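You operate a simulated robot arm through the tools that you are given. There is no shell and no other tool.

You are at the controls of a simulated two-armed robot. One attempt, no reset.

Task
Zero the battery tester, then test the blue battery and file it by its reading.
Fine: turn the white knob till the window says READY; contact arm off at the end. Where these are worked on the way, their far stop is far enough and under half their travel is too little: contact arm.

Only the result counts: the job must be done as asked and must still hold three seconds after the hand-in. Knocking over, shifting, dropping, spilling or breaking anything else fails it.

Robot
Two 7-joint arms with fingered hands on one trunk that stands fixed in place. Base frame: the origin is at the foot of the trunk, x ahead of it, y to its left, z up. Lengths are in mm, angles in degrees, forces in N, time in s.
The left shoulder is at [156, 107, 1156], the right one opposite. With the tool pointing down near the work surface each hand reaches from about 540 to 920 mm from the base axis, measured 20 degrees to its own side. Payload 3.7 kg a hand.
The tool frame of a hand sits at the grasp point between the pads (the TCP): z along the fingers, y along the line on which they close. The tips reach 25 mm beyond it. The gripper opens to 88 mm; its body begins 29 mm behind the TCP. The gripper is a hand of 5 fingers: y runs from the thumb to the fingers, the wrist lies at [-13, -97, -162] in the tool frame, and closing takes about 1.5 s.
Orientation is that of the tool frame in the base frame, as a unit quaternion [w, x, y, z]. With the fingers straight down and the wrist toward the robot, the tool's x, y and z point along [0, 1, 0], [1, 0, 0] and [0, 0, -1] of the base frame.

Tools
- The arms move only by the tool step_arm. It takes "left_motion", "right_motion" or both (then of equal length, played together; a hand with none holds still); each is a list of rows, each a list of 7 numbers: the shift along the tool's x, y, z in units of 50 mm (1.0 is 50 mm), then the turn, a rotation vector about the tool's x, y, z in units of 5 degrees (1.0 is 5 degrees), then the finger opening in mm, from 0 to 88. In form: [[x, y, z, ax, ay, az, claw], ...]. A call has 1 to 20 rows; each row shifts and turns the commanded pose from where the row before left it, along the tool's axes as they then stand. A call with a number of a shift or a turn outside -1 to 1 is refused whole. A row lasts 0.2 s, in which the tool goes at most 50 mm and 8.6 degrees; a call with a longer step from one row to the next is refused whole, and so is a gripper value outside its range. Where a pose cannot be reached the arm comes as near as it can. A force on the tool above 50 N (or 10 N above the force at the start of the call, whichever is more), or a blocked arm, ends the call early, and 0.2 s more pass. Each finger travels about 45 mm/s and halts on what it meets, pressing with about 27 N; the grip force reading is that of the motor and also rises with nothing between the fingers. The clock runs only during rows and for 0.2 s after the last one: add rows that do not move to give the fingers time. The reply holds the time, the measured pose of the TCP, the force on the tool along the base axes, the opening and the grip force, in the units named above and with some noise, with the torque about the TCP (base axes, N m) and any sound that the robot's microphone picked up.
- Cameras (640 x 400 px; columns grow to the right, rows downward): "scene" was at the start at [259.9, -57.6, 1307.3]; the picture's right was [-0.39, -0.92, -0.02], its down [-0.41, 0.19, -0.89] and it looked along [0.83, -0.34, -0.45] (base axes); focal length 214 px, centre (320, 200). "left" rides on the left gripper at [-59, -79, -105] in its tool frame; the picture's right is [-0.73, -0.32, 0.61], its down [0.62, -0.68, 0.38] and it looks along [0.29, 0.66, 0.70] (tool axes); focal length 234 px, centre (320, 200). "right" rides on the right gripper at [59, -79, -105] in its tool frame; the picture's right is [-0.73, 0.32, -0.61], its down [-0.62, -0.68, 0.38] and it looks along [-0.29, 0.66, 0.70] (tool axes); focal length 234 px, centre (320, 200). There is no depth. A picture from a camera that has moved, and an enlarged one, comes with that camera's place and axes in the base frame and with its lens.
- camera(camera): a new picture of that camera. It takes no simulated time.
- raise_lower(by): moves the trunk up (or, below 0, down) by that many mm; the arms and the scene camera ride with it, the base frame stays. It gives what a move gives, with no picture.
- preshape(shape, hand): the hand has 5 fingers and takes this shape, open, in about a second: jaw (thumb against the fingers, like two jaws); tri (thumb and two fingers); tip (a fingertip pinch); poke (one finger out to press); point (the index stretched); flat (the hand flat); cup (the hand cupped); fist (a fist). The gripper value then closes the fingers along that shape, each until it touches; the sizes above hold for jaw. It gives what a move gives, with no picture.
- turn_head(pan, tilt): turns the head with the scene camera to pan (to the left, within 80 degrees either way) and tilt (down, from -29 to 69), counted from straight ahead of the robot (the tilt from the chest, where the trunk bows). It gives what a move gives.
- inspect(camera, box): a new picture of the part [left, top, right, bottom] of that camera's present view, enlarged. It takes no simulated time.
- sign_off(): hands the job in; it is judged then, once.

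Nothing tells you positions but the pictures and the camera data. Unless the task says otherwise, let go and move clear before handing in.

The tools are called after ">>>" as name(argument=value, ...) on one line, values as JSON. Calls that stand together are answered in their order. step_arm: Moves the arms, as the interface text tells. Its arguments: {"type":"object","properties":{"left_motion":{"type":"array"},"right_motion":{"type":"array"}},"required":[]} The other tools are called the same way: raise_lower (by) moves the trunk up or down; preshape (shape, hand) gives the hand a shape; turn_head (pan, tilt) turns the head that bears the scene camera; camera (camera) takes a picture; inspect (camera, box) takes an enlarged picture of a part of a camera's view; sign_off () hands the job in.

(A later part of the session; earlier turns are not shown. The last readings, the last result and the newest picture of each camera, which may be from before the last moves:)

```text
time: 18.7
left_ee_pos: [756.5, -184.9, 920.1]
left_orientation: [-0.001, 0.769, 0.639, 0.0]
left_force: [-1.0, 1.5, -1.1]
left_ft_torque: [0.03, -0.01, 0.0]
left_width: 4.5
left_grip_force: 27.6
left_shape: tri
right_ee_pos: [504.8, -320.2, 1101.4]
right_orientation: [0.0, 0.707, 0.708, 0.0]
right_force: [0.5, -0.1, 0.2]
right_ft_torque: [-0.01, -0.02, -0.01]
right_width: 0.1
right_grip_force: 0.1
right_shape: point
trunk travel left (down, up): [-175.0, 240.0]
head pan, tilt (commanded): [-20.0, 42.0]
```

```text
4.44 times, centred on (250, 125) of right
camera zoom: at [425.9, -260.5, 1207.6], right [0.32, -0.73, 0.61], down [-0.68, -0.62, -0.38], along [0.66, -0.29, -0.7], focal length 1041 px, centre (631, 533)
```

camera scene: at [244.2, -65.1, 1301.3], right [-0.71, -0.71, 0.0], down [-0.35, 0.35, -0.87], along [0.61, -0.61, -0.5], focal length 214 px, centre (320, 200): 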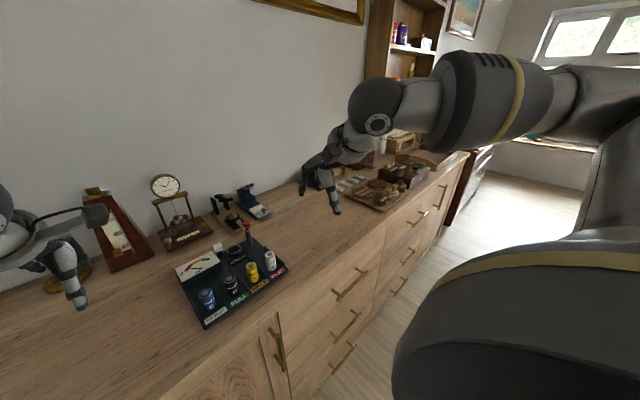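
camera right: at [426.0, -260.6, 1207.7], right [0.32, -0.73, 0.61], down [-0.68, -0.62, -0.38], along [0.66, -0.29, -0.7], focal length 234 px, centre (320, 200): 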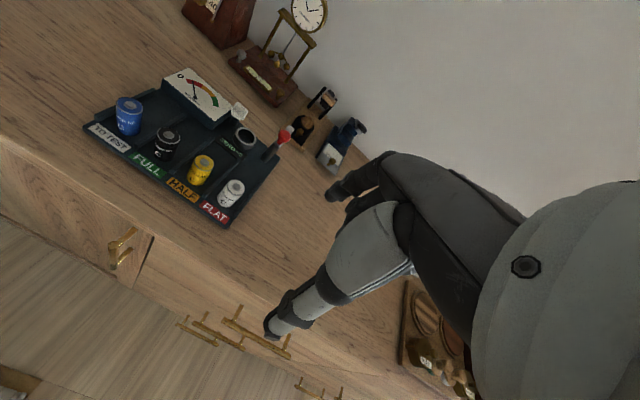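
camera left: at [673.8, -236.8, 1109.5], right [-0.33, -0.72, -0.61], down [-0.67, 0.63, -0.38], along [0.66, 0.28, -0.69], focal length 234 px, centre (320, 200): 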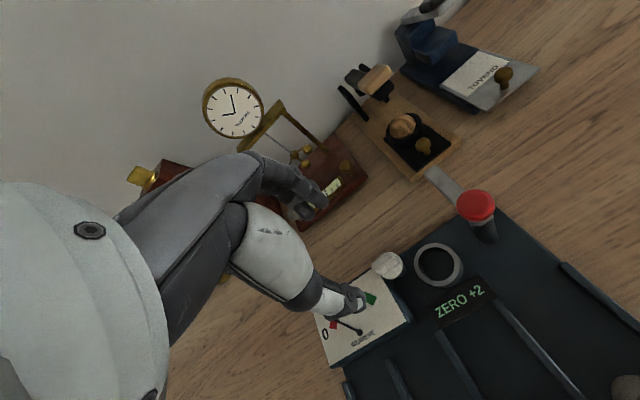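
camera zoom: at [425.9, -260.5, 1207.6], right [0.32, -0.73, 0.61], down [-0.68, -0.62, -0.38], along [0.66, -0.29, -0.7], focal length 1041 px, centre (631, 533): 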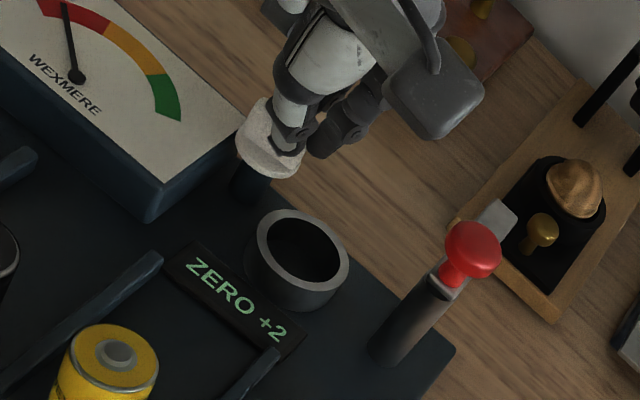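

Ten degrees gave no change in the window yet. I'll turn another 15° the same way and check the reading and the knob.

>>> step_arm(left_motion=[[0, 0, 0, 0, 0, 1, 0], [0, 0, 0, 0, 0, 1, 0], [0, 0, 0, 0, 0, 1, 0], [0, 0, 0, 0, 0, 0, 0]])

>>> inspect(camera="right", box=[180, 80, 320, 170])

>>> inspect(camera="left", box=[240, 150, 440, 300])

```text
time: 19.7
left_ee_pos: [756.2, -185.4, 922.3]
left_orientation: [-0.001, 0.846, 0.533, 0.0]
left_force: [-0.5, 2.1, 0.5]
left_ft_torque: [0.03, -0.02, 0.01]
left_width: 4.3
left_grip_force: 27.1
left_shape: tri
right_ee_pos: [504.9, -320.5, 1100.2]
right_orientation: [0.0, 0.706, 0.708, 0.0]
right_force: [-0.6, -0.6, -0.1]
right_ft_torque: [-0.01, -0.01, 0.02]
right_width: 0.0
right_grip_force: 0.1
right_shape: point
trunk travel left (down, up): [-175.0, 240.0]
head pan, tilt (commanded): [-20.0, 42.0]
```

```text
4.44 times, centred on (250, 125) of right
camera zoom: at [426.5, -260.5, 1207.5], right [0.32, -0.73, 0.61], down [-0.68, -0.62, -0.38], along [0.66, -0.29, -0.7], focal length 1041 px, centre (631, 533)
```

zoom: 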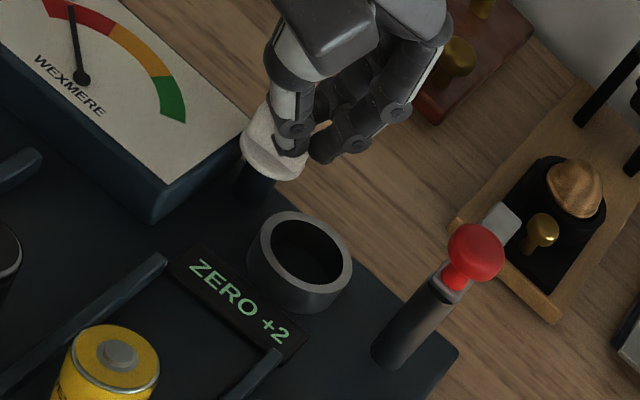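

```text
2.67 times, centred on (340, 225) of left
camera zoom: at [659.3, -204.4, 1026.2], right [-0.61, -0.51, -0.61], down [-0.34, 0.86, -0.38], along [0.72, -0.02, -0.7], focal length 624 px, centre (267, 133)
```

zoom: 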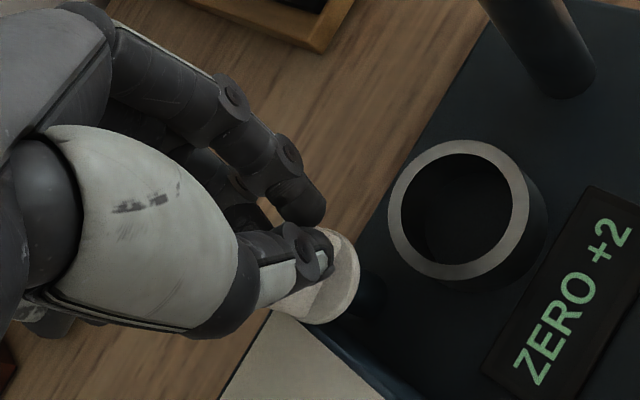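

The window still shows +2 after 25°. I need to see whether the bar actually follows the fingers.

>>> inspect(camera="right", box=[220, 95, 260, 125])

>>> inspect(camera="left", box=[310, 210, 370, 260])

>>> inspect(camera="scene", box=[290, 140, 370, 200])

```text
13.33 times, centred on (240, 110) of right
camera zoom: at [426.5, -260.5, 1207.5], right [0.32, -0.73, 0.61], down [-0.68, -0.62, -0.38], along [0.66, -0.29, -0.7], focal length 3122 px, centre (1387, 1400)
```

zoom: 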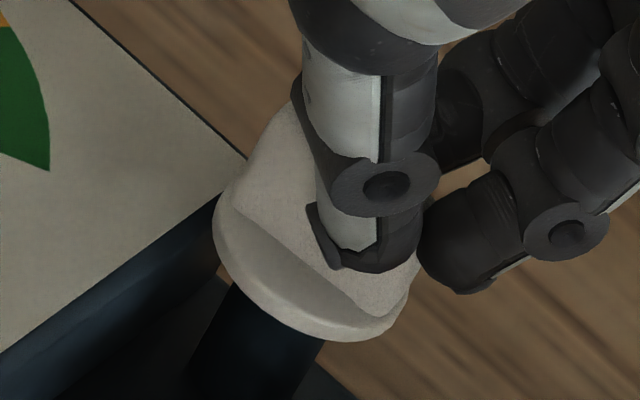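

```text
8.00 times, centred on (340, 235) of left
camera zoom: at [659.3, -204.4, 1026.2], right [-0.61, -0.51, -0.61], down [-0.34, 0.86, -0.38], along [0.72, -0.02, -0.7], focal length 1873 px, centre (160, -80)
```

zoom: 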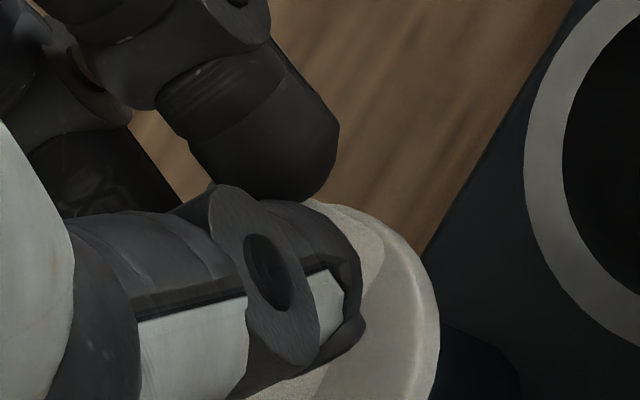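

```text
6.67 times, centred on (330, 170) of scene
camera zoom: at [259.3, -29.7, 1282.9], right [-0.34, -0.94, 0.0], down [-0.63, 0.23, -0.74], along [0.7, -0.25, -0.67], focal length 1430 px, centre (253, 400)
```

zoom: 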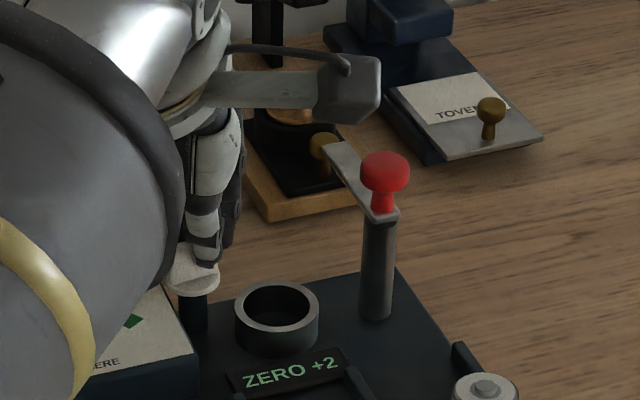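

The bar seems not to have followed; the fingertips may only have caught its top edge. I'll open, rise a little, and look at the knob properly.

>>> step_arm(left_motion=[[0, 0, 0, 0, 0, 0, 40], [0, 0, 0, 0, 0, 0, 60], [0, 0, -0.4, 0, 0, 0, 60], [0, 0, -0.8, 0, 0, 0, 60], [0, 0, 0, 0, 0, 0, 60]])

>>> inspect(camera="right", box=[200, 80, 280, 140])

>>> inspect(camera="left", box=[320, 190, 420, 260])

>>> inspect(camera="scene", box=[290, 150, 350, 190])

```text
time: 20.9
left_ee_pos: [756.2, -186.0, 983.3]
left_orientation: [-0.002, 0.846, 0.533, 0.0]
left_force: [0.3, -0.1, -0.3]
left_ft_torque: [-0.03, 0.02, 0.02]
left_width: 59.8
left_grip_force: 0.2
left_shape: tri
right_ee_pos: [505.2, -320.1, 1100.7]
right_orientation: [-0.001, 0.707, 0.707, 0.0]
right_force: [-0.2, 1.1, -0.3]
right_ft_torque: [0.01, 0.02, -0.04]
right_width: 0.0
right_grip_force: 0.1
right_shape: point
trunk travel left (down, up): [-175.0, 240.0]
head pan, tilt (commanded): [-20.0, 42.0]
```

```text
6.67 times, centred on (240, 110) of right
camera zoom: at [426.5, -260.6, 1207.3], right [0.32, -0.73, 0.61], down [-0.68, -0.62, -0.38], along [0.66, -0.29, -0.7], focal length 1561 px, centre (853, 800)
```

zoom: 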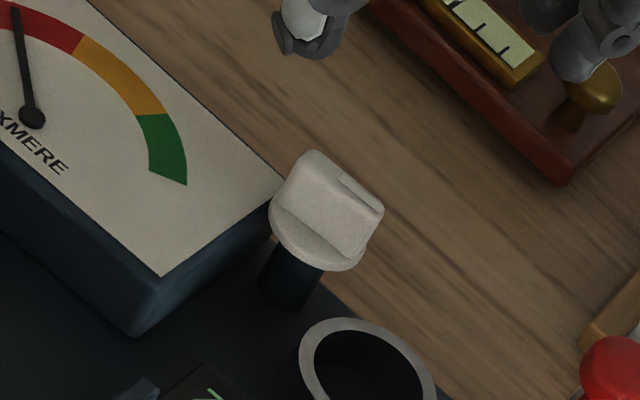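

```text
5.71 times, centred on (370, 225) of left
camera zoom: at [658.5, -204.9, 1087.8], right [-0.6, -0.51, -0.61], down [-0.35, 0.86, -0.38], along [0.72, -0.02, -0.7], focal length 1338 px, centre (34, 57)
```

zoom: 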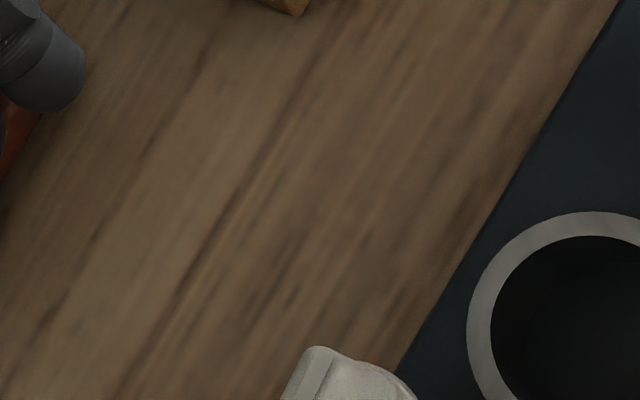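

```text
10.00 times, centred on (320, 170) of scene
camera zoom: at [259.3, -29.9, 1282.8], right [-0.34, -0.94, 0.0], down [-0.63, 0.23, -0.74], along [0.7, -0.25, -0.67], focal length 2145 px, centre (320, 500)
```

zoom: 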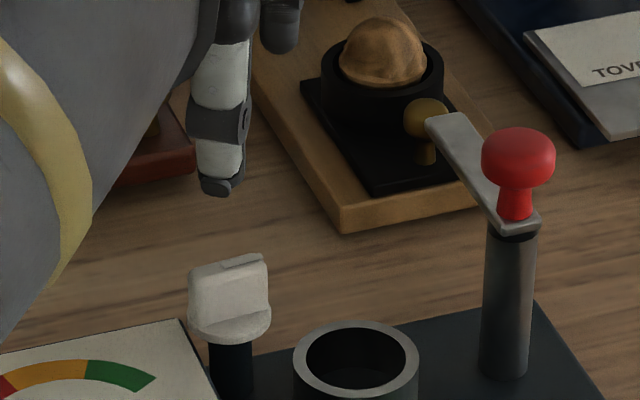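

The bar is about 18 mm tall and my tips (only ~17 mm beyond the TCP in tri) were at its very top and off to one side. I'll turn the hand back to square, shift +8 mm in y, and come lower.

>>> step_arm(left_motion=[[0, 0, 0, 0, 0, -1, 50], [0, 0, 0, 0, 0, -1, 50], [0, 0, 0, 0, 0, -1, 50], [0, 0, 0, 0, 0, -1, 50], [0, 0, 0, 0, 0, -1, 50], [0.16, 0, 0.35, 0, 0, 0, 44], [0, 0, 0.35, 0, 0, 0, 44], [0, 0, 0, 0, 0, 0, 44], [0, 0, 0, 0, 0, 0, 44]])

>>> inspect(camera="right", box=[200, 80, 280, 140])

>>> inspect(camera="left", box=[260, 170, 400, 270])

>>> inspect(camera="scene", box=[290, 150, 350, 190])

```text
time: 22.9
left_ee_pos: [753.8, -175.3, 947.4]
left_orientation: [0.0, 0.711, 0.703, 0.001]
left_force: [0.1, -0.4, -0.3]
left_ft_torque: [0.0, 0.04, 0.0]
left_width: 44.4
left_grip_force: 0.0
left_shape: tri
right_ee_pos: [504.4, -318.8, 1101.3]
right_orientation: [0.0, 0.706, 0.708, 0.0]
right_force: [-0.2, 0.7, 0.4]
right_ft_torque: [-0.01, -0.03, 0.0]
right_width: 0.0
right_grip_force: 0.0
right_shape: point
trunk travel left (down, up): [-175.0, 240.0]
head pan, tilt (commanded): [-20.0, 42.0]
```

```text
6.67 times, centred on (240, 110) of right
camera zoom: at [426.0, -260.5, 1207.7], right [0.32, -0.73, 0.61], down [-0.68, -0.62, -0.38], along [0.66, -0.29, -0.7], focal length 1561 px, centre (853, 800)
```

zoom: 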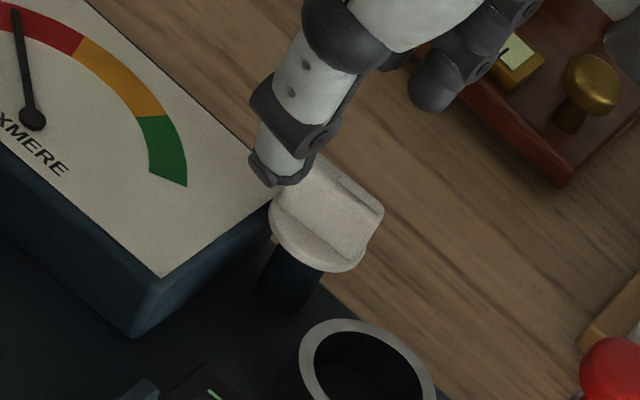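

```text
4.00 times, centred on (330, 220) of left
camera zoom: at [674.1, -234.5, 1052.4], right [-0.33, -0.72, -0.61], down [-0.67, 0.63, -0.38], along [0.66, 0.28, -0.69], focal length 937 px, centre (280, 120)
```

zoom: 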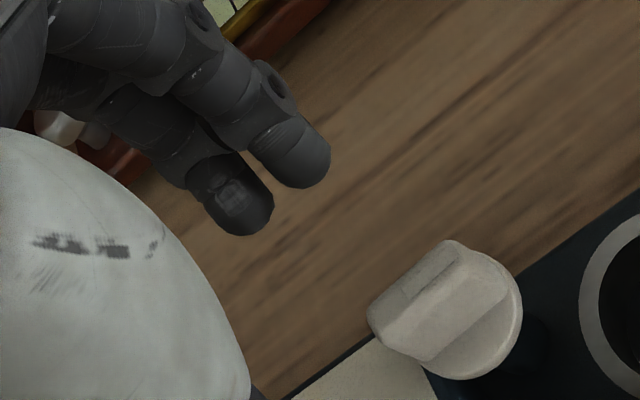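

```text
10.00 times, centred on (320, 170) of scene
camera zoom: at [258.8, -29.8, 1283.0], right [-0.34, -0.94, 0.0], down [-0.63, 0.23, -0.74], along [0.7, -0.25, -0.67], focal length 2145 px, centre (320, 500)
```

zoom: 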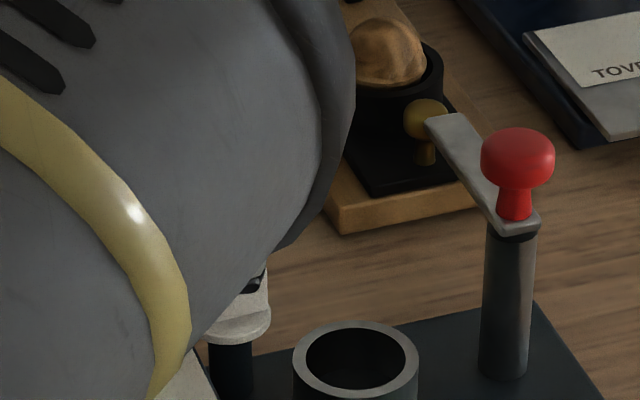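

The right camera now sees thumb and knob together: I need about +4 mm in x and −3 mm in y. I'll correct and go down to z≈911.

>>> step_arm(left_motion=[[-0.07, 0.08, 0.24, 0, 0, 0, 40], [0, 0, 0.24, 0, 0, 0, 40], [0, 0, 0.24, 0, 0, 0, 40], [0, 0, 0, 0, 0, 0, 40], [0, 0, 0, 0, 0, 0, 40]])

>>> inspect(camera="right", box=[210, 85, 270, 130])

>>> inspect(camera="left", box=[260, 170, 400, 270])

```text
time: 24.1
left_ee_pos: [760.2, -181.1, 910.9]
left_orientation: [-0.001, 0.711, 0.703, 0.0]
left_force: [-0.4, -0.4, -0.5]
left_ft_torque: [-0.01, 0.0, -0.02]
left_width: 40.7
left_grip_force: 0.0
left_shape: tri
right_ee_pos: [504.8, -318.9, 1100.3]
right_orientation: [0.0, 0.707, 0.707, 0.0]
right_force: [-0.2, -0.2, -0.5]
right_ft_torque: [0.04, -0.02, -0.01]
right_width: 0.0
right_grip_force: 0.0
right_shape: point
trunk travel left (down, up): [-175.0, 240.0]
head pan, tilt (commanded): [-20.0, 42.0]
```

```text
8.89 times, centred on (240, 108) of right
camera zoom: at [426.0, -260.6, 1207.7], right [0.32, -0.73, 0.61], down [-0.68, -0.62, -0.38], along [0.66, -0.29, -0.7], focal length 2082 px, centre (1031, 1022)
```

zoom: 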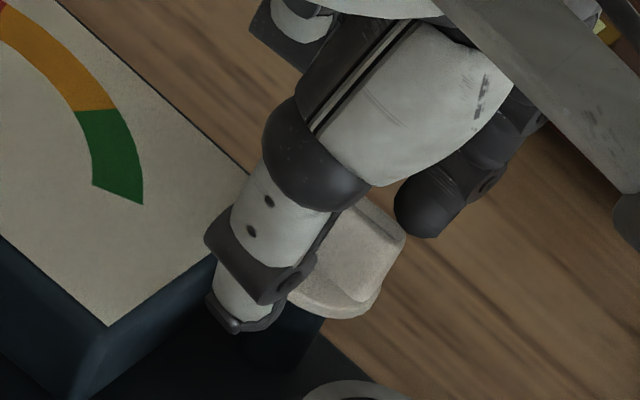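

```text
4.00 times, centred on (330, 220) of left
camera zoom: at [680.0, -239.6, 1015.5], right [-0.33, -0.72, -0.61], down [-0.67, 0.63, -0.38], along [0.66, 0.28, -0.69], focal length 937 px, centre (280, 120)
```

zoom: 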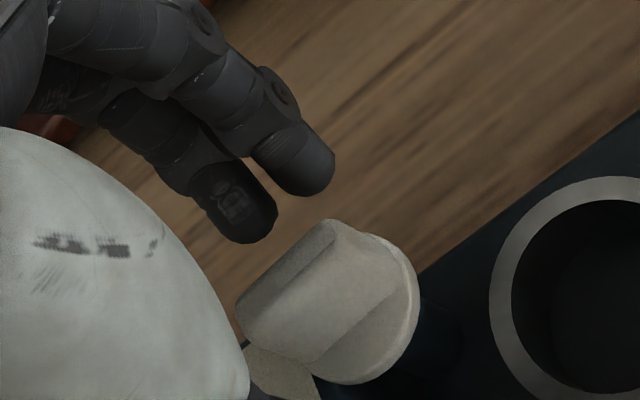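

Comparing with the earlier grip picture, y≈−184.5 centres the thumb on the bar. I'll shift −3.5 mm and close at this lower height.

>>> step_arm(left_motion=[[-0.07, -0.02, 0, 0, 0, 0, 40], [0, 0, 0, 0, 0, 0, 40], [0, 0, 0, 0, 0, 0, 20], [0, 0, 0, 0, 0, 0, 0], [0, 0, 0, 0, 0, 0, 0], [0, 0, 0, 0, 0, 0, 0], [0, 0, 0, 0, 0, 0, 0]])

>>> inspect(camera="right", box=[210, 85, 270, 130])

>>> inspect(camera="left", box=[260, 170, 400, 270])

```text
time: 25.7
left_ee_pos: [757.3, -184.9, 910.6]
left_orientation: [-0.002, 0.711, 0.703, 0.002]
left_force: [-0.5, -0.1, 0.7]
left_ft_torque: [0.03, 0.01, 0.0]
left_width: 5.4
left_grip_force: 26.8
left_shape: tri
right_ee_pos: [505.1, -319.9, 1101.4]
right_orientation: [0.0, 0.707, 0.707, -0.001]
right_force: [-0.7, 0.5, 0.1]
right_ft_torque: [0.01, -0.01, -0.03]
right_width: 0.2
right_grip_force: 0.1
right_shape: point
trunk travel left (down, up): [-175.0, 240.0]
head pan, tilt (commanded): [-20.0, 42.0]
```

```text
8.89 times, centred on (240, 108) of right
camera zoom: at [426.1, -260.6, 1207.6], right [0.32, -0.73, 0.61], down [-0.68, -0.62, -0.38], along [0.66, -0.29, -0.7], focal length 2082 px, centre (1031, 1022)
```

zoom: 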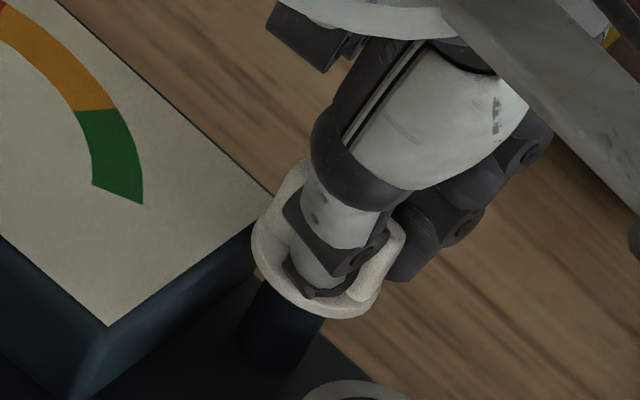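

```text
4.00 times, centred on (330, 220) of left
camera zoom: at [678.1, -243.0, 1016.0], right [-0.33, -0.72, -0.61], down [-0.67, 0.63, -0.38], along [0.66, 0.28, -0.7], focal length 937 px, centre (280, 120)
```

zoom: 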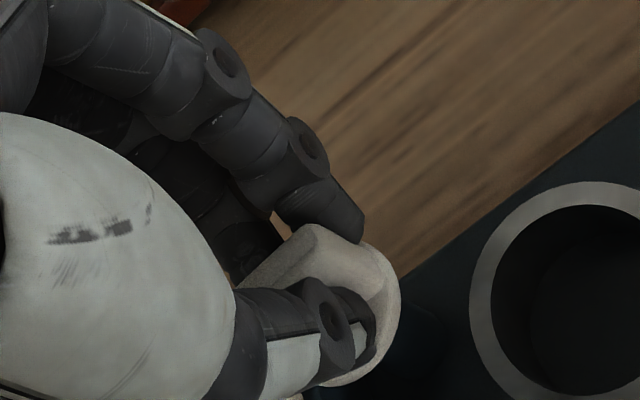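

Now thumb and fingers hold the bar at mid-height. I'll turn 15° clockwise (from above) and check.

>>> step_arm(left_motion=[[0, 0, 0, 0, 0, 1, 0], [0, 0, 0, 0, 0, 1, 0], [0, 0, 0, 0, 0, 1, 0], [0, 0, 0, 0, 0, 0, 0]])

>>> inspect(camera="right", box=[210, 85, 290, 145])

>>> inspect(camera="left", box=[260, 170, 400, 270])

```text
time: 26.7
left_ee_pos: [757.6, -183.6, 910.5]
left_orientation: [-0.001, 0.797, 0.604, 0.0]
left_force: [-5.0, 1.7, 0.9]
left_ft_torque: [0.02, 0.04, 0.0]
left_width: 5.0
left_grip_force: 26.5
left_shape: tri
right_ee_pos: [504.2, -318.8, 1102.1]
right_orientation: [-0.001, 0.706, 0.708, 0.0]
right_force: [0.5, 0.0, 0.9]
right_ft_torque: [0.02, 0.0, -0.01]
right_width: 0.0
right_grip_force: 0.1
right_shape: point
trunk travel left (down, up): [-175.0, 240.0]
head pan, tilt (commanded): [-20.0, 42.0]
```

```text
6.67 times, centred on (250, 115) of right
camera zoom: at [425.7, -260.4, 1207.8], right [0.32, -0.73, 0.61], down [-0.68, -0.62, -0.38], along [0.66, -0.29, -0.7], focal length 1561 px, centre (787, 767)
```

zoom: 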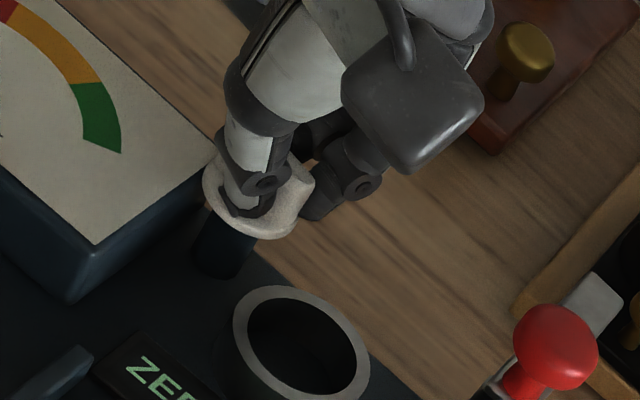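

```text
4.00 times, centred on (330, 220) of left
camera zoom: at [666.1, -219.5, 1016.2], right [-0.51, -0.61, -0.61], down [-0.49, 0.79, -0.38], along [0.71, 0.1, -0.7], focal length 937 px, centre (280, 120)
```

zoom: 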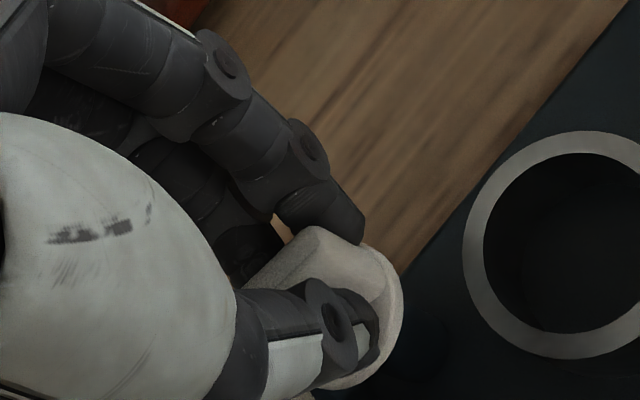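

The bar keeps its place relative to the fingers, so it is turning. I'll read the window.

>>> inspect(camera="right", box=[210, 120, 290, 180])

```text
6.67 times, centred on (250, 150) of right
camera zoom: at [425.7, -260.4, 1207.8], right [0.32, -0.73, 0.61], down [-0.68, -0.62, -0.38], along [0.66, -0.29, -0.7], focal length 1561 px, centre (787, 533)
```

zoom: 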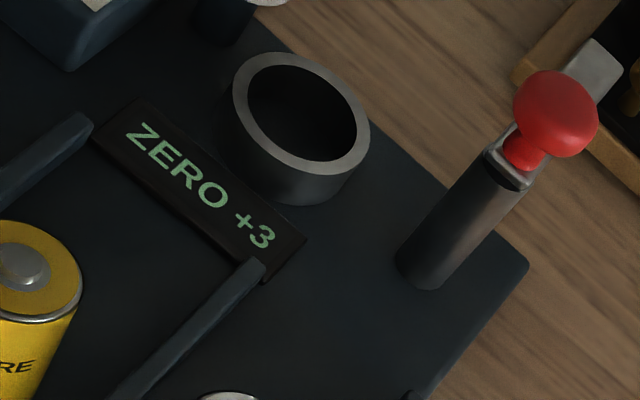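

Clockwise raises it to +3, so I must turn counter-clockwise. Turning back 15° plus 15° more, then reading again.

>>> step_arm(left_motion=[[0, 0, 0, 0, 0, -1, 0], [0, 0, 0, 0, 0, -1, 0], [0, 0, 0, 0, 0, -1, 0], [0, 0, 0, 0, 0, -1, 0], [0, 0, 0, 0, 0, -1, 0], [0, 0, 0, 0, 0, -1, 0], [0, 0, 0, 0, 0, 0, 0]])

>>> inspect(camera="right", box=[200, 90, 300, 165])

>>> inspect(camera="left", box=[260, 170, 400, 270])

```text
time: 28.3
left_ee_pos: [764.4, -164.1, 912.0]
left_orientation: [0.0, 0.612, 0.791, 0.001]
left_force: [2.0, -1.7, -2.9]
left_ft_torque: [-0.02, -0.05, 0.0]
left_width: 5.3
left_grip_force: 27.0
left_shape: tri
left hand out of reach, approached as far as the arm can: row 6
right_ee_pos: [505.0, -320.1, 1100.5]
right_orientation: [0.0, 0.707, 0.708, 0.0]
right_force: [-0.1, 0.2, 0.6]
right_ft_torque: [0.01, 0.01, 0.04]
right_width: 0.0
right_grip_force: 0.1
right_shape: point
trunk travel left (down, up): [-175.0, 240.0]
head pan, tilt (commanded): [-20.0, 42.0]
```

```text
5.33 times, centred on (250, 128) of right
camera zoom: at [426.3, -260.9, 1207.5], right [0.32, -0.73, 0.61], down [-0.68, -0.62, -0.38], along [0.66, -0.29, -0.7], focal length 1249 px, centre (693, 587)
```

zoom: 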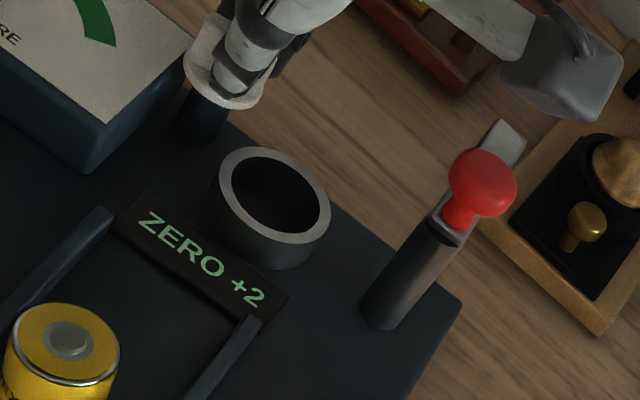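

```text
4.00 times, centred on (330, 220) of left
camera zoom: at [703.5, -240.8, 1016.1], right [-0.13, -0.78, -0.61], down [-0.82, 0.43, -0.38], along [0.56, 0.45, -0.69], focal length 937 px, centre (280, 120)
```

zoom: 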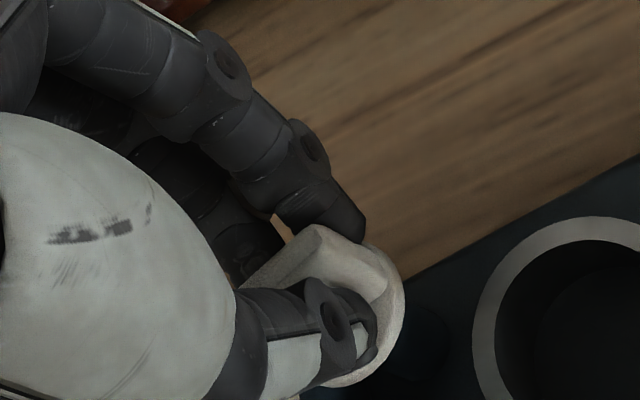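

The arm ran out of reach on the last row and dragged the tester about 18 mm to the left/back while gripping. I'll back off the turn slightly to bring the hand, and the tester with it, back toward the commanded place, then check.

>>> step_arm(left_motion=[[0, 0, 0, 0, 0, 0.6, 0], [0, 0, 0, 0, 0, 0.4, 0], [0, 0, 0, 0, 0, 0, 0]])

>>> inspect(camera="right", box=[100, 60, 340, 240])

```text
time: 29.1
left_ee_pos: [765.2, -162.5, 912.1]
left_orientation: [0.0, 0.647, 0.763, 0.001]
left_force: [5.2, -0.7, 1.4]
left_ft_torque: [-0.01, -0.12, 0.03]
left_width: 5.3
left_grip_force: 27.3
left_shape: tri
right_ee_pos: [505.1, -319.3, 1101.2]
right_orientation: [0.0, 0.706, 0.708, 0.0]
right_force: [-0.2, 0.3, 0.0]
right_ft_torque: [-0.01, 0.01, 0.02]
right_width: 0.0
right_grip_force: 0.1
right_shape: point
trunk travel left (down, up): [-175.0, 240.0]
head pan, tilt (commanded): [-20.0, 42.0]
```

```text
2.22 times, centred on (220, 150) of right
camera zoom: at [426.2, -260.6, 1207.7], right [0.32, -0.73, 0.61], down [-0.68, -0.62, -0.38], along [0.66, -0.29, -0.7], focal length 520 px, centre (542, 311)
```

zoom: 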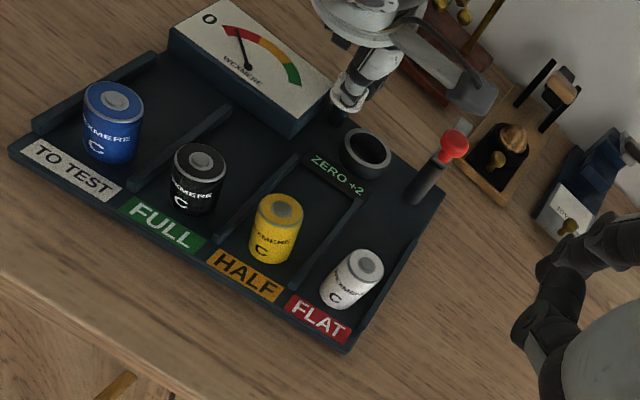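

All batteries still stand. I'll slide the tester back the same way, slowly, with the knob still gripped.

>>> step_arm(left_motion=[[-0.04, -0.022, 0, 0, 0, 0, 0], [-0.04, -0.022, 0, 0, 0, 0, 0], [-0.04, -0.022, 0, 0, 0, 0, 0], [-0.04, -0.022, 0, 0, 0, 0, 0], [-0.04, -0.022, 0, 0, 0, 0, 0], [-0.04, -0.022, 0, 0, 0, 0, 0], [-0.04, -0.022, 0, 0, 0, 0, 0], [-0.04, -0.022, 0, 0, 0, 0, 0], [-0.04, -0.022, 0, 0, 0, 0, 0], [-0.04, -0.022, 0, 0, 0, 0, 0], [0, 0, 0, 0, 0, 0, 0]])

>>> inspect(camera="right", box=[100, 60, 340, 210])

```text
time: 31.5
left_ee_pos: [756.5, -185.3, 909.9]
left_orientation: [-0.001, 0.646, 0.763, 0.001]
left_force: [0.6, 4.8, 3.9]
left_ft_torque: [0.11, -0.02, 0.0]
left_width: 5.7
left_grip_force: 27.1
left_shape: tri
right_ee_pos: [504.3, -319.4, 1101.8]
right_orientation: [0.0, 0.707, 0.707, 0.0]
right_force: [0.2, -0.5, 0.8]
right_ft_torque: [0.01, -0.03, 0.0]
right_width: 0.0
right_grip_force: 0.1
right_shape: point
trunk travel left (down, up): [-175.0, 240.0]
head pan, tilt (commanded): [-20.0, 42.0]
```

```text
2.67 times, centred on (220, 135) of right
camera zoom: at [425.6, -260.0, 1208.0], right [0.32, -0.73, 0.61], down [-0.68, -0.62, -0.38], along [0.66, -0.29, -0.7], focal length 624 px, centre (587, 373)
```

zoom: 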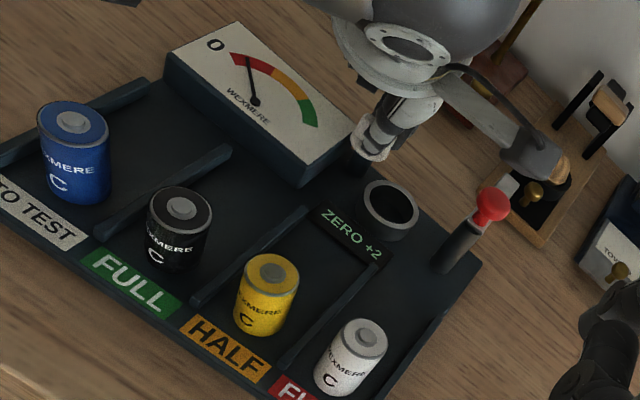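

The tester is back within about a millimetre of its old place and everything stands. The left wrist cannot turn farther counter-clockwise, so I'll release, take the left hand back to its lookout, and let the right hand turn the knob.

>>> step_arm(left_motion=[[0, 0, 0, 0, 0, 0, 20], [0, 0, 0, 0, 0, 0, 44], [0, 0, 0, 0, 0, 0, 44], [0, 0, -0.4, 0, 0, 0, 44], [0, 0, -0.8, 0, 0, 1, 44], [0, 0, -0.8, 0, 0, 1, 44], [0.63, -0.32, -0.14, 0, 0, 0, 44], [0.63, -0.32, -0.14, 0, 0, 0, 44], [0.63, -0.32, -0.14, 0, 0, 0, 44], [0.63, -0.32, -0.14, 0, 0, 0, 44], [0.63, -0.32, -0.14, 0, 0, 0, 44], [0.63, -0.32, -0.14, 0, 0, 0, 44], [0.63, -0.32, -0.14, 0, 0, 0, 44], [0, 0, 0, 0, 0, 0, 44]])

>>> preshape(shape="tri", hand="right")

>>> inspect(camera="right", box=[100, 60, 340, 210])

>>> inspect(camera="scene", box=[240, 130, 400, 240])

>>> camera(camera="left")

```text
time: 34.5
left_ee_pos: [648.4, 35.6, 1060.5]
left_orientation: [-0.001, 0.711, 0.704, 0.001]
left_force: [0.2, 0.9, 0.2]
left_ft_torque: [0.01, 0.0, -0.01]
left_width: 43.5
left_grip_force: 0.1
left_shape: tri
right_ee_pos: [505.1, -319.4, 1100.7]
right_orientation: [0.0, 0.707, 0.707, 0.0]
right_force: [0.3, -0.1, -0.3]
right_ft_torque: [-0.02, 0.0, -0.01]
right_width: 0.0
right_grip_force: 0.1
right_shape: point
trunk travel left (down, up): [-175.0, 240.0]
head pan, tilt (commanded): [-20.0, 42.0]
```

```text
time: 35.4
left_ee_pos: [648.8, 35.1, 1061.8]
left_orientation: [-0.001, 0.711, 0.704, 0.001]
left_force: [0.5, 0.3, 0.4]
left_ft_torque: [0.01, -0.05, 0.0]
left_width: 43.4
left_grip_force: 0.1
left_shape: tri
right_ee_pos: [504.8, -319.7, 1102.1]
right_orientation: [0.001, 0.707, 0.708, 0.0]
right_force: [0.8, -0.4, 0.1]
right_ft_torque: [-0.02, -0.02, -0.01]
right_width: 87.9
right_grip_force: 0.1
right_shape: tri
trunk travel left (down, up): [-175.0, 240.0]
head pan, tilt (commanded): [-20.0, 42.0]
```

```text
2.67 times, centred on (220, 135) of right
camera zoom: at [425.9, -260.5, 1207.7], right [0.32, -0.73, 0.61], down [-0.68, -0.62, -0.38], along [0.66, -0.29, -0.7], focal length 624 px, centre (587, 373)
```

zoom: 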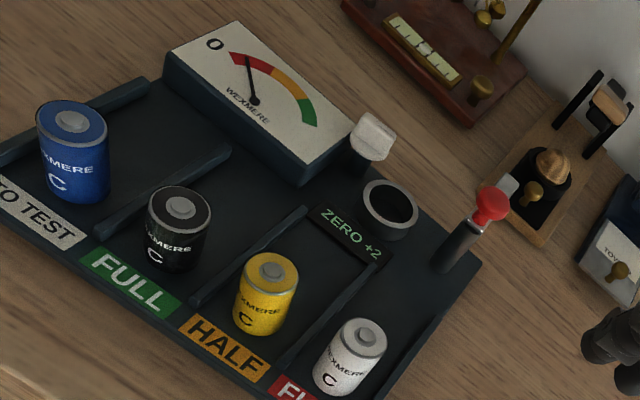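

```text
3.64 times, centred on (320, 185) of scene
camera zoom: at [258.8, -29.8, 1283.0], right [-0.34, -0.94, 0.0], down [-0.63, 0.23, -0.74], along [0.7, -0.25, -0.67], focal length 780 px, centre (320, 254)
```

zoom: 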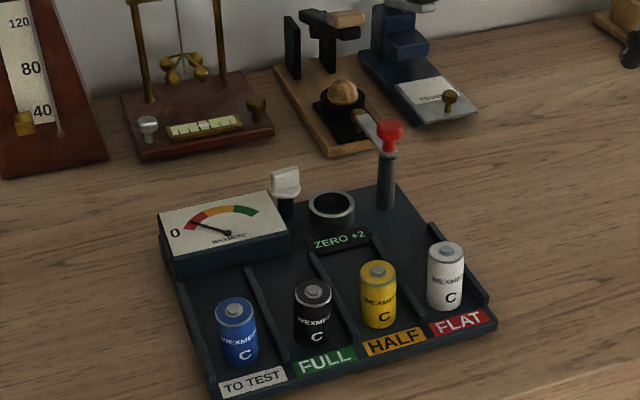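

```text
taken
camera left: at [569.0, -22.5, 1165.9], right [-0.33, -0.72, -0.61], down [-0.67, 0.63, -0.38], along [0.66, 0.28, -0.69], focal length 234 px, centre (320, 200)
```

left: 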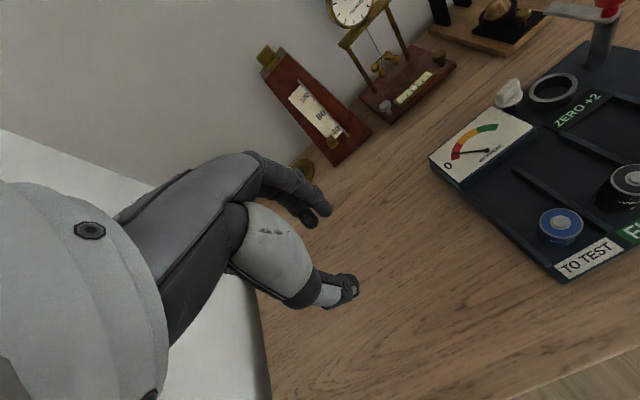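

All is upright and unmoved. I'll zoom on the knob to read its present angle before bringing the right hand.

>>> inspect(camera="right", box=[210, 85, 270, 130])

>>> inspect(camera="left", box=[480, 60, 560, 120])

>>> inspect(camera="scene", box=[290, 150, 350, 190])

```text
8.89 times, centred on (240, 108) of right
camera zoom: at [425.9, -260.5, 1207.7], right [0.32, -0.73, 0.61], down [-0.68, -0.62, -0.38], along [0.66, -0.29, -0.7], focal length 2082 px, centre (1031, 1022)
```

zoom: 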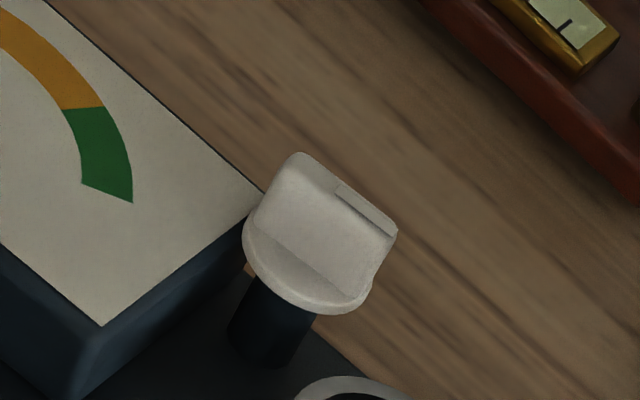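

```text
6.67 times, centred on (520, 90) of left
camera zoom: at [569.0, -22.5, 1165.9], right [-0.33, -0.72, -0.61], down [-0.67, 0.63, -0.38], along [0.66, 0.28, -0.69], focal length 1561 px, centre (-1013, 933)
```

zoom: 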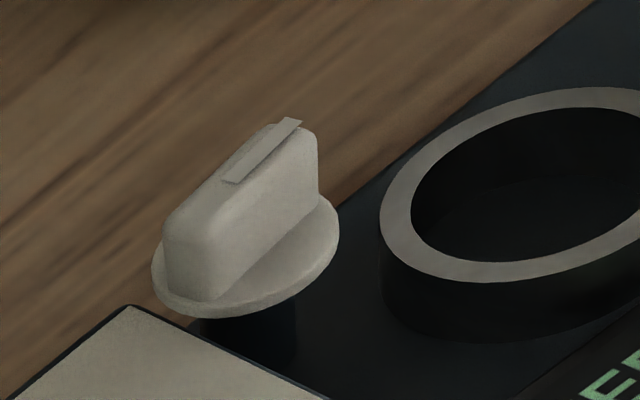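

```text
10.00 times, centred on (320, 170) of scene
camera zoom: at [258.8, -29.8, 1283.0], right [-0.34, -0.94, 0.0], down [-0.63, 0.23, -0.74], along [0.7, -0.25, -0.67], focal length 2145 px, centre (320, 500)
```

zoom: 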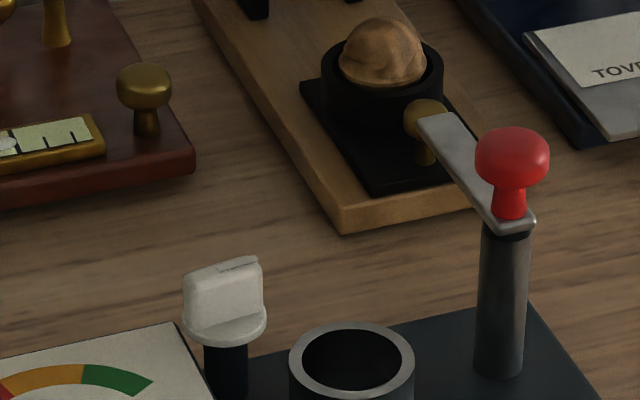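

The knob bar is now clear: about 22 mm long, azimuth about 10° counter-clockwise from square, centred near (758, −182). I bring the right hand (tri) above it, turned 10° to match.

>>> step_arm(right_motion=[[0.302, 0.562, 0.1, 0, 0, 0, 60], [0.302, 0.562, 0.1, 0, 0, 0, 60], [0.302, 0.562, 0.1, 0, 0, 0, 60], [0.302, 0.562, 0.2, 0, 0, 0, 50], [0.302, 0.562, 0.2, 0, 0, 0, 50], [0.302, 0.562, 0.2, 0, 0, 0, 44], [0.302, 0.562, 0.2, 0, 0, 0, 44], [0.302, 0.562, 0.4, 0, 0, 0, 44], [0.302, 0.562, 0.4, 0, 0, 0, 44], [0, 0, 0, 0, 0, -1, 44], [0, 0, 0, 0, 0, -1, 44], [0, 0, 0, 0, 0, 0, 44], [0, 0, 0, 0, 0, 0, 44]])

>>> inspect(camera="left", box=[440, 0, 640, 125])

>>> inspect(camera="scene", box=[240, 110, 400, 210])

>>> camera(camera="right")

```text
time: 38.2
left_ee_pos: [648.2, 35.5, 1061.1]
left_orientation: [-0.001, 0.711, 0.703, 0.001]
left_force: [0.3, 0.5, 0.1]
left_ft_torque: [-0.01, 0.0, 0.0]
left_width: 43.3
left_grip_force: 0.0
left_shape: tri
right_ee_pos: [759.4, -182.9, 1006.5]
right_orientation: [0.0, 0.642, 0.767, 0.0]
right_force: [0.0, 0.1, -0.2]
right_ft_torque: [-0.02, 0.0, -0.03]
right_width: 44.6
right_grip_force: 0.0
right_shape: tri
trunk travel left (down, up): [-175.0, 240.0]
head pan, tilt (commanded): [-20.0, 42.0]
```

```text
3.20 times, centred on (540, 62) of left
camera zoom: at [569.2, -22.6, 1165.9], right [-0.33, -0.72, -0.61], down [-0.67, 0.63, -0.38], along [0.66, 0.28, -0.7], focal length 749 px, centre (-384, 640)
```

zoom: 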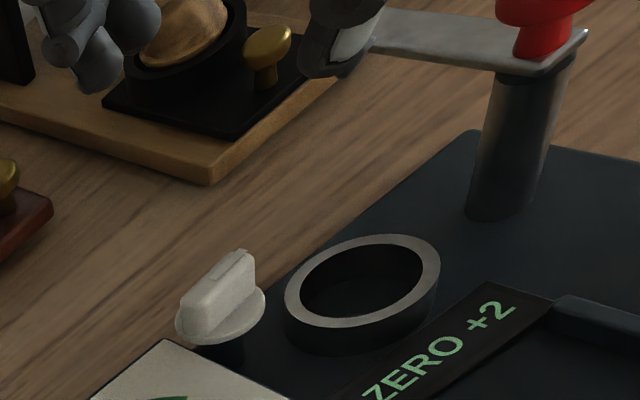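

```text
4.00 times, centred on (320, 160) of scene
camera zoom: at [258.9, -29.9, 1283.0], right [-0.34, -0.94, 0.0], down [-0.63, 0.23, -0.74], along [0.7, -0.25, -0.67], focal length 858 px, centre (320, 360)
```

zoom: 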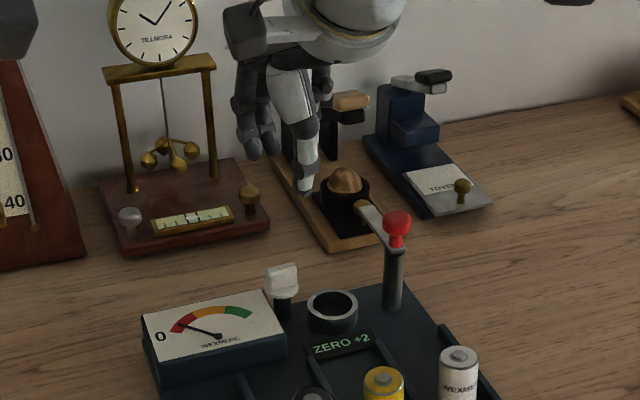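

```text
taken
camera right: at [671.1, -138.5, 1112.7], right [0.44, -0.66, 0.61], down [-0.56, -0.73, -0.38], along [0.7, -0.17, -0.7], focal length 234 px, centre (320, 200)
```

right: 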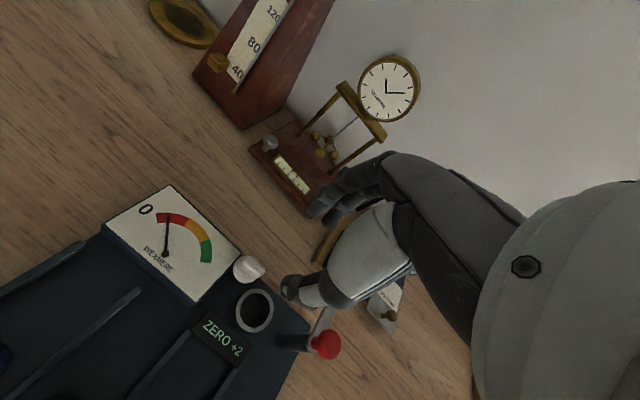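

The scene camera agrees with the hand's own measurement; the target is about (757.7, −182.7). Lowering to about z 930 first.

>>> step_arm(right_motion=[[0, -0.03, 0.5, 0, 0, 0, 44], [0, 0, 0.5, 0, 0, 0, 44], [0, 0, 0.5, 0, 0, 0, 44], [0, 0, 0, 0, 0, 0, 44], [0, 0, 0, 0, 0, 0, 44]])

>>> inspect(camera="left", box=[440, 0, 640, 125])

>>> inspect(camera="scene", box=[280, 140, 360, 200])

>>> inspect(camera="right", box=[220, 180, 340, 280])

```text
time: 39.4
left_ee_pos: [648.6, 35.7, 1061.7]
left_orientation: [0.0, 0.711, 0.703, 0.001]
left_force: [0.3, 0.9, 0.5]
left_ft_torque: [-0.02, 0.0, 0.0]
left_width: 43.6
left_grip_force: 0.1
left_shape: tri
right_ee_pos: [757.7, -183.5, 930.6]
right_orientation: [0.0, 0.643, 0.766, 0.0]
right_force: [-0.4, 0.5, -0.1]
right_ft_torque: [0.0, 0.0, 0.01]
right_width: 44.4
right_grip_force: 0.0
right_shape: tri
trunk travel left (down, up): [-175.0, 240.0]
head pan, tilt (commanded): [-20.0, 42.0]
```

```text
3.20 times, centred on (540, 62) of left
camera zoom: at [569.2, -22.6, 1165.8], right [-0.33, -0.72, -0.61], down [-0.67, 0.63, -0.38], along [0.66, 0.28, -0.7], focal length 749 px, centre (-384, 640)
```

zoom: 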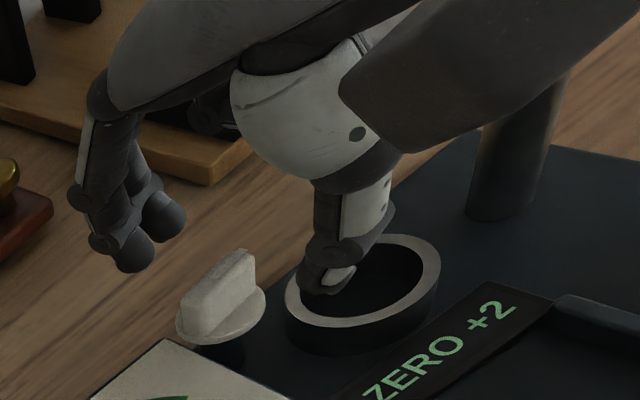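

```text
6.67 times, centred on (320, 170) of scene
camera zoom: at [259.0, -29.8, 1283.0], right [-0.34, -0.94, 0.0], down [-0.63, 0.23, -0.74], along [0.7, -0.25, -0.67], focal length 1430 px, centre (320, 400)
```

zoom: 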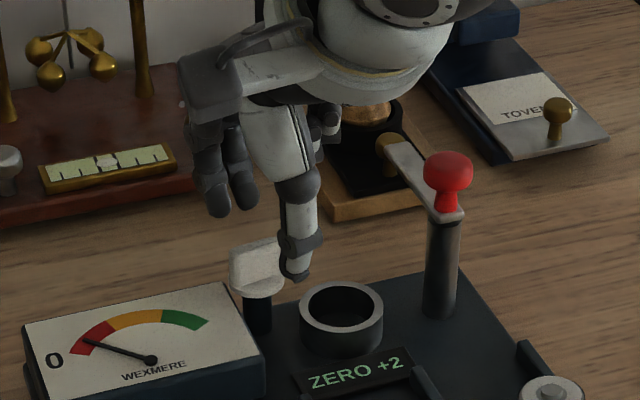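

```text
4.00 times, centred on (280, 230) of right
camera zoom: at [669.9, -138.5, 1037.3], right [0.44, -0.66, 0.61], down [-0.56, -0.73, -0.38], along [0.7, -0.17, -0.7], focal length 937 px, centre (480, 80)
```

zoom: 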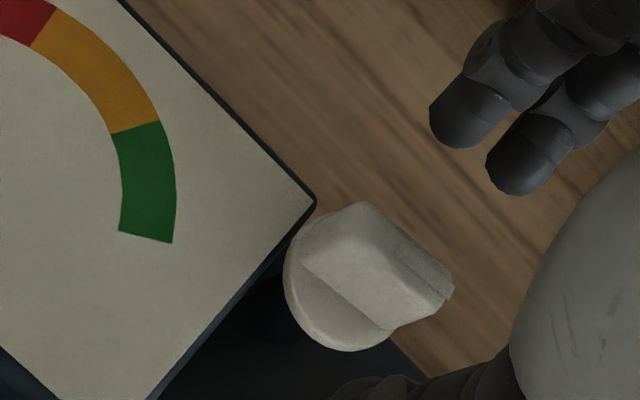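

Fingers need about 4.5 mm more to +y to centre on the bar. Shifting and lowering to z≈911.

>>> step_arm(right_motion=[[0.09, 0, 0, 0, 0, 0, 40], [0, 0, 0.2, 0, 0, 0, 40], [0, 0, 0.2, 0, 0, 0, 40], [0, 0, 0, 0, 0, 0, 40], [0, 0, 0, 0, 0, 0, 40]])

>>> inspect(camera="right", box=[220, 180, 340, 280])

>>> inspect(camera="scene", box=[280, 140, 360, 200])

```text
time: 40.6
left_ee_pos: [649.0, 35.8, 1060.3]
left_orientation: [-0.002, 0.711, 0.704, 0.001]
left_force: [-0.9, -0.2, -0.4]
left_ft_torque: [0.04, -0.02, 0.0]
left_width: 43.6
left_grip_force: 0.0
left_shape: tri
right_ee_pos: [756.5, -179.9, 910.8]
right_orientation: [0.001, 0.643, 0.766, 0.0]
right_force: [-1.1, 0.2, -0.4]
right_ft_torque: [0.01, -0.04, 0.0]
right_width: 40.6
right_grip_force: 0.0
right_shape: tri
trunk travel left (down, up): [-175.0, 240.0]
head pan, tilt (commanded): [-20.0, 42.0]
```

```text
4.00 times, centred on (280, 230) of right
camera zoom: at [669.1, -135.0, 1017.6], right [0.44, -0.66, 0.61], down [-0.56, -0.73, -0.38], along [0.7, -0.17, -0.7], focal length 937 px, centre (480, 80)
```

zoom: 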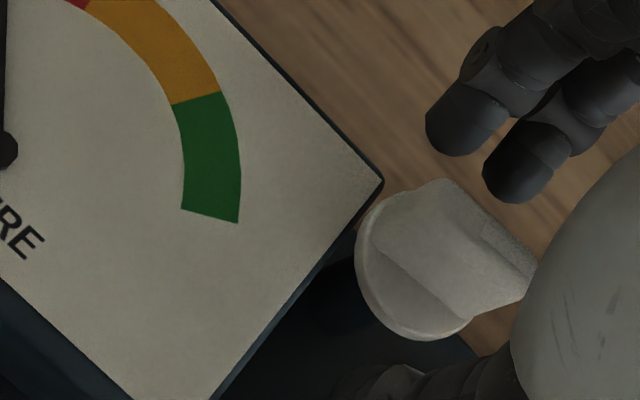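

```text
6.67 times, centred on (320, 170) of scene
camera zoom: at [258.8, -29.8, 1283.0], right [-0.34, -0.94, 0.0], down [-0.63, 0.23, -0.74], along [0.7, -0.25, -0.67], focal length 1430 px, centre (320, 400)
```

zoom: 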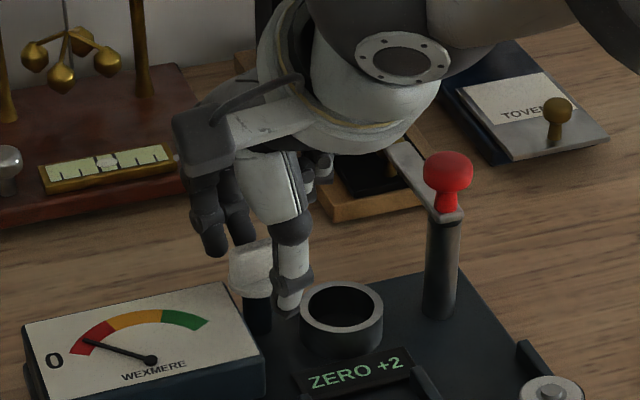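

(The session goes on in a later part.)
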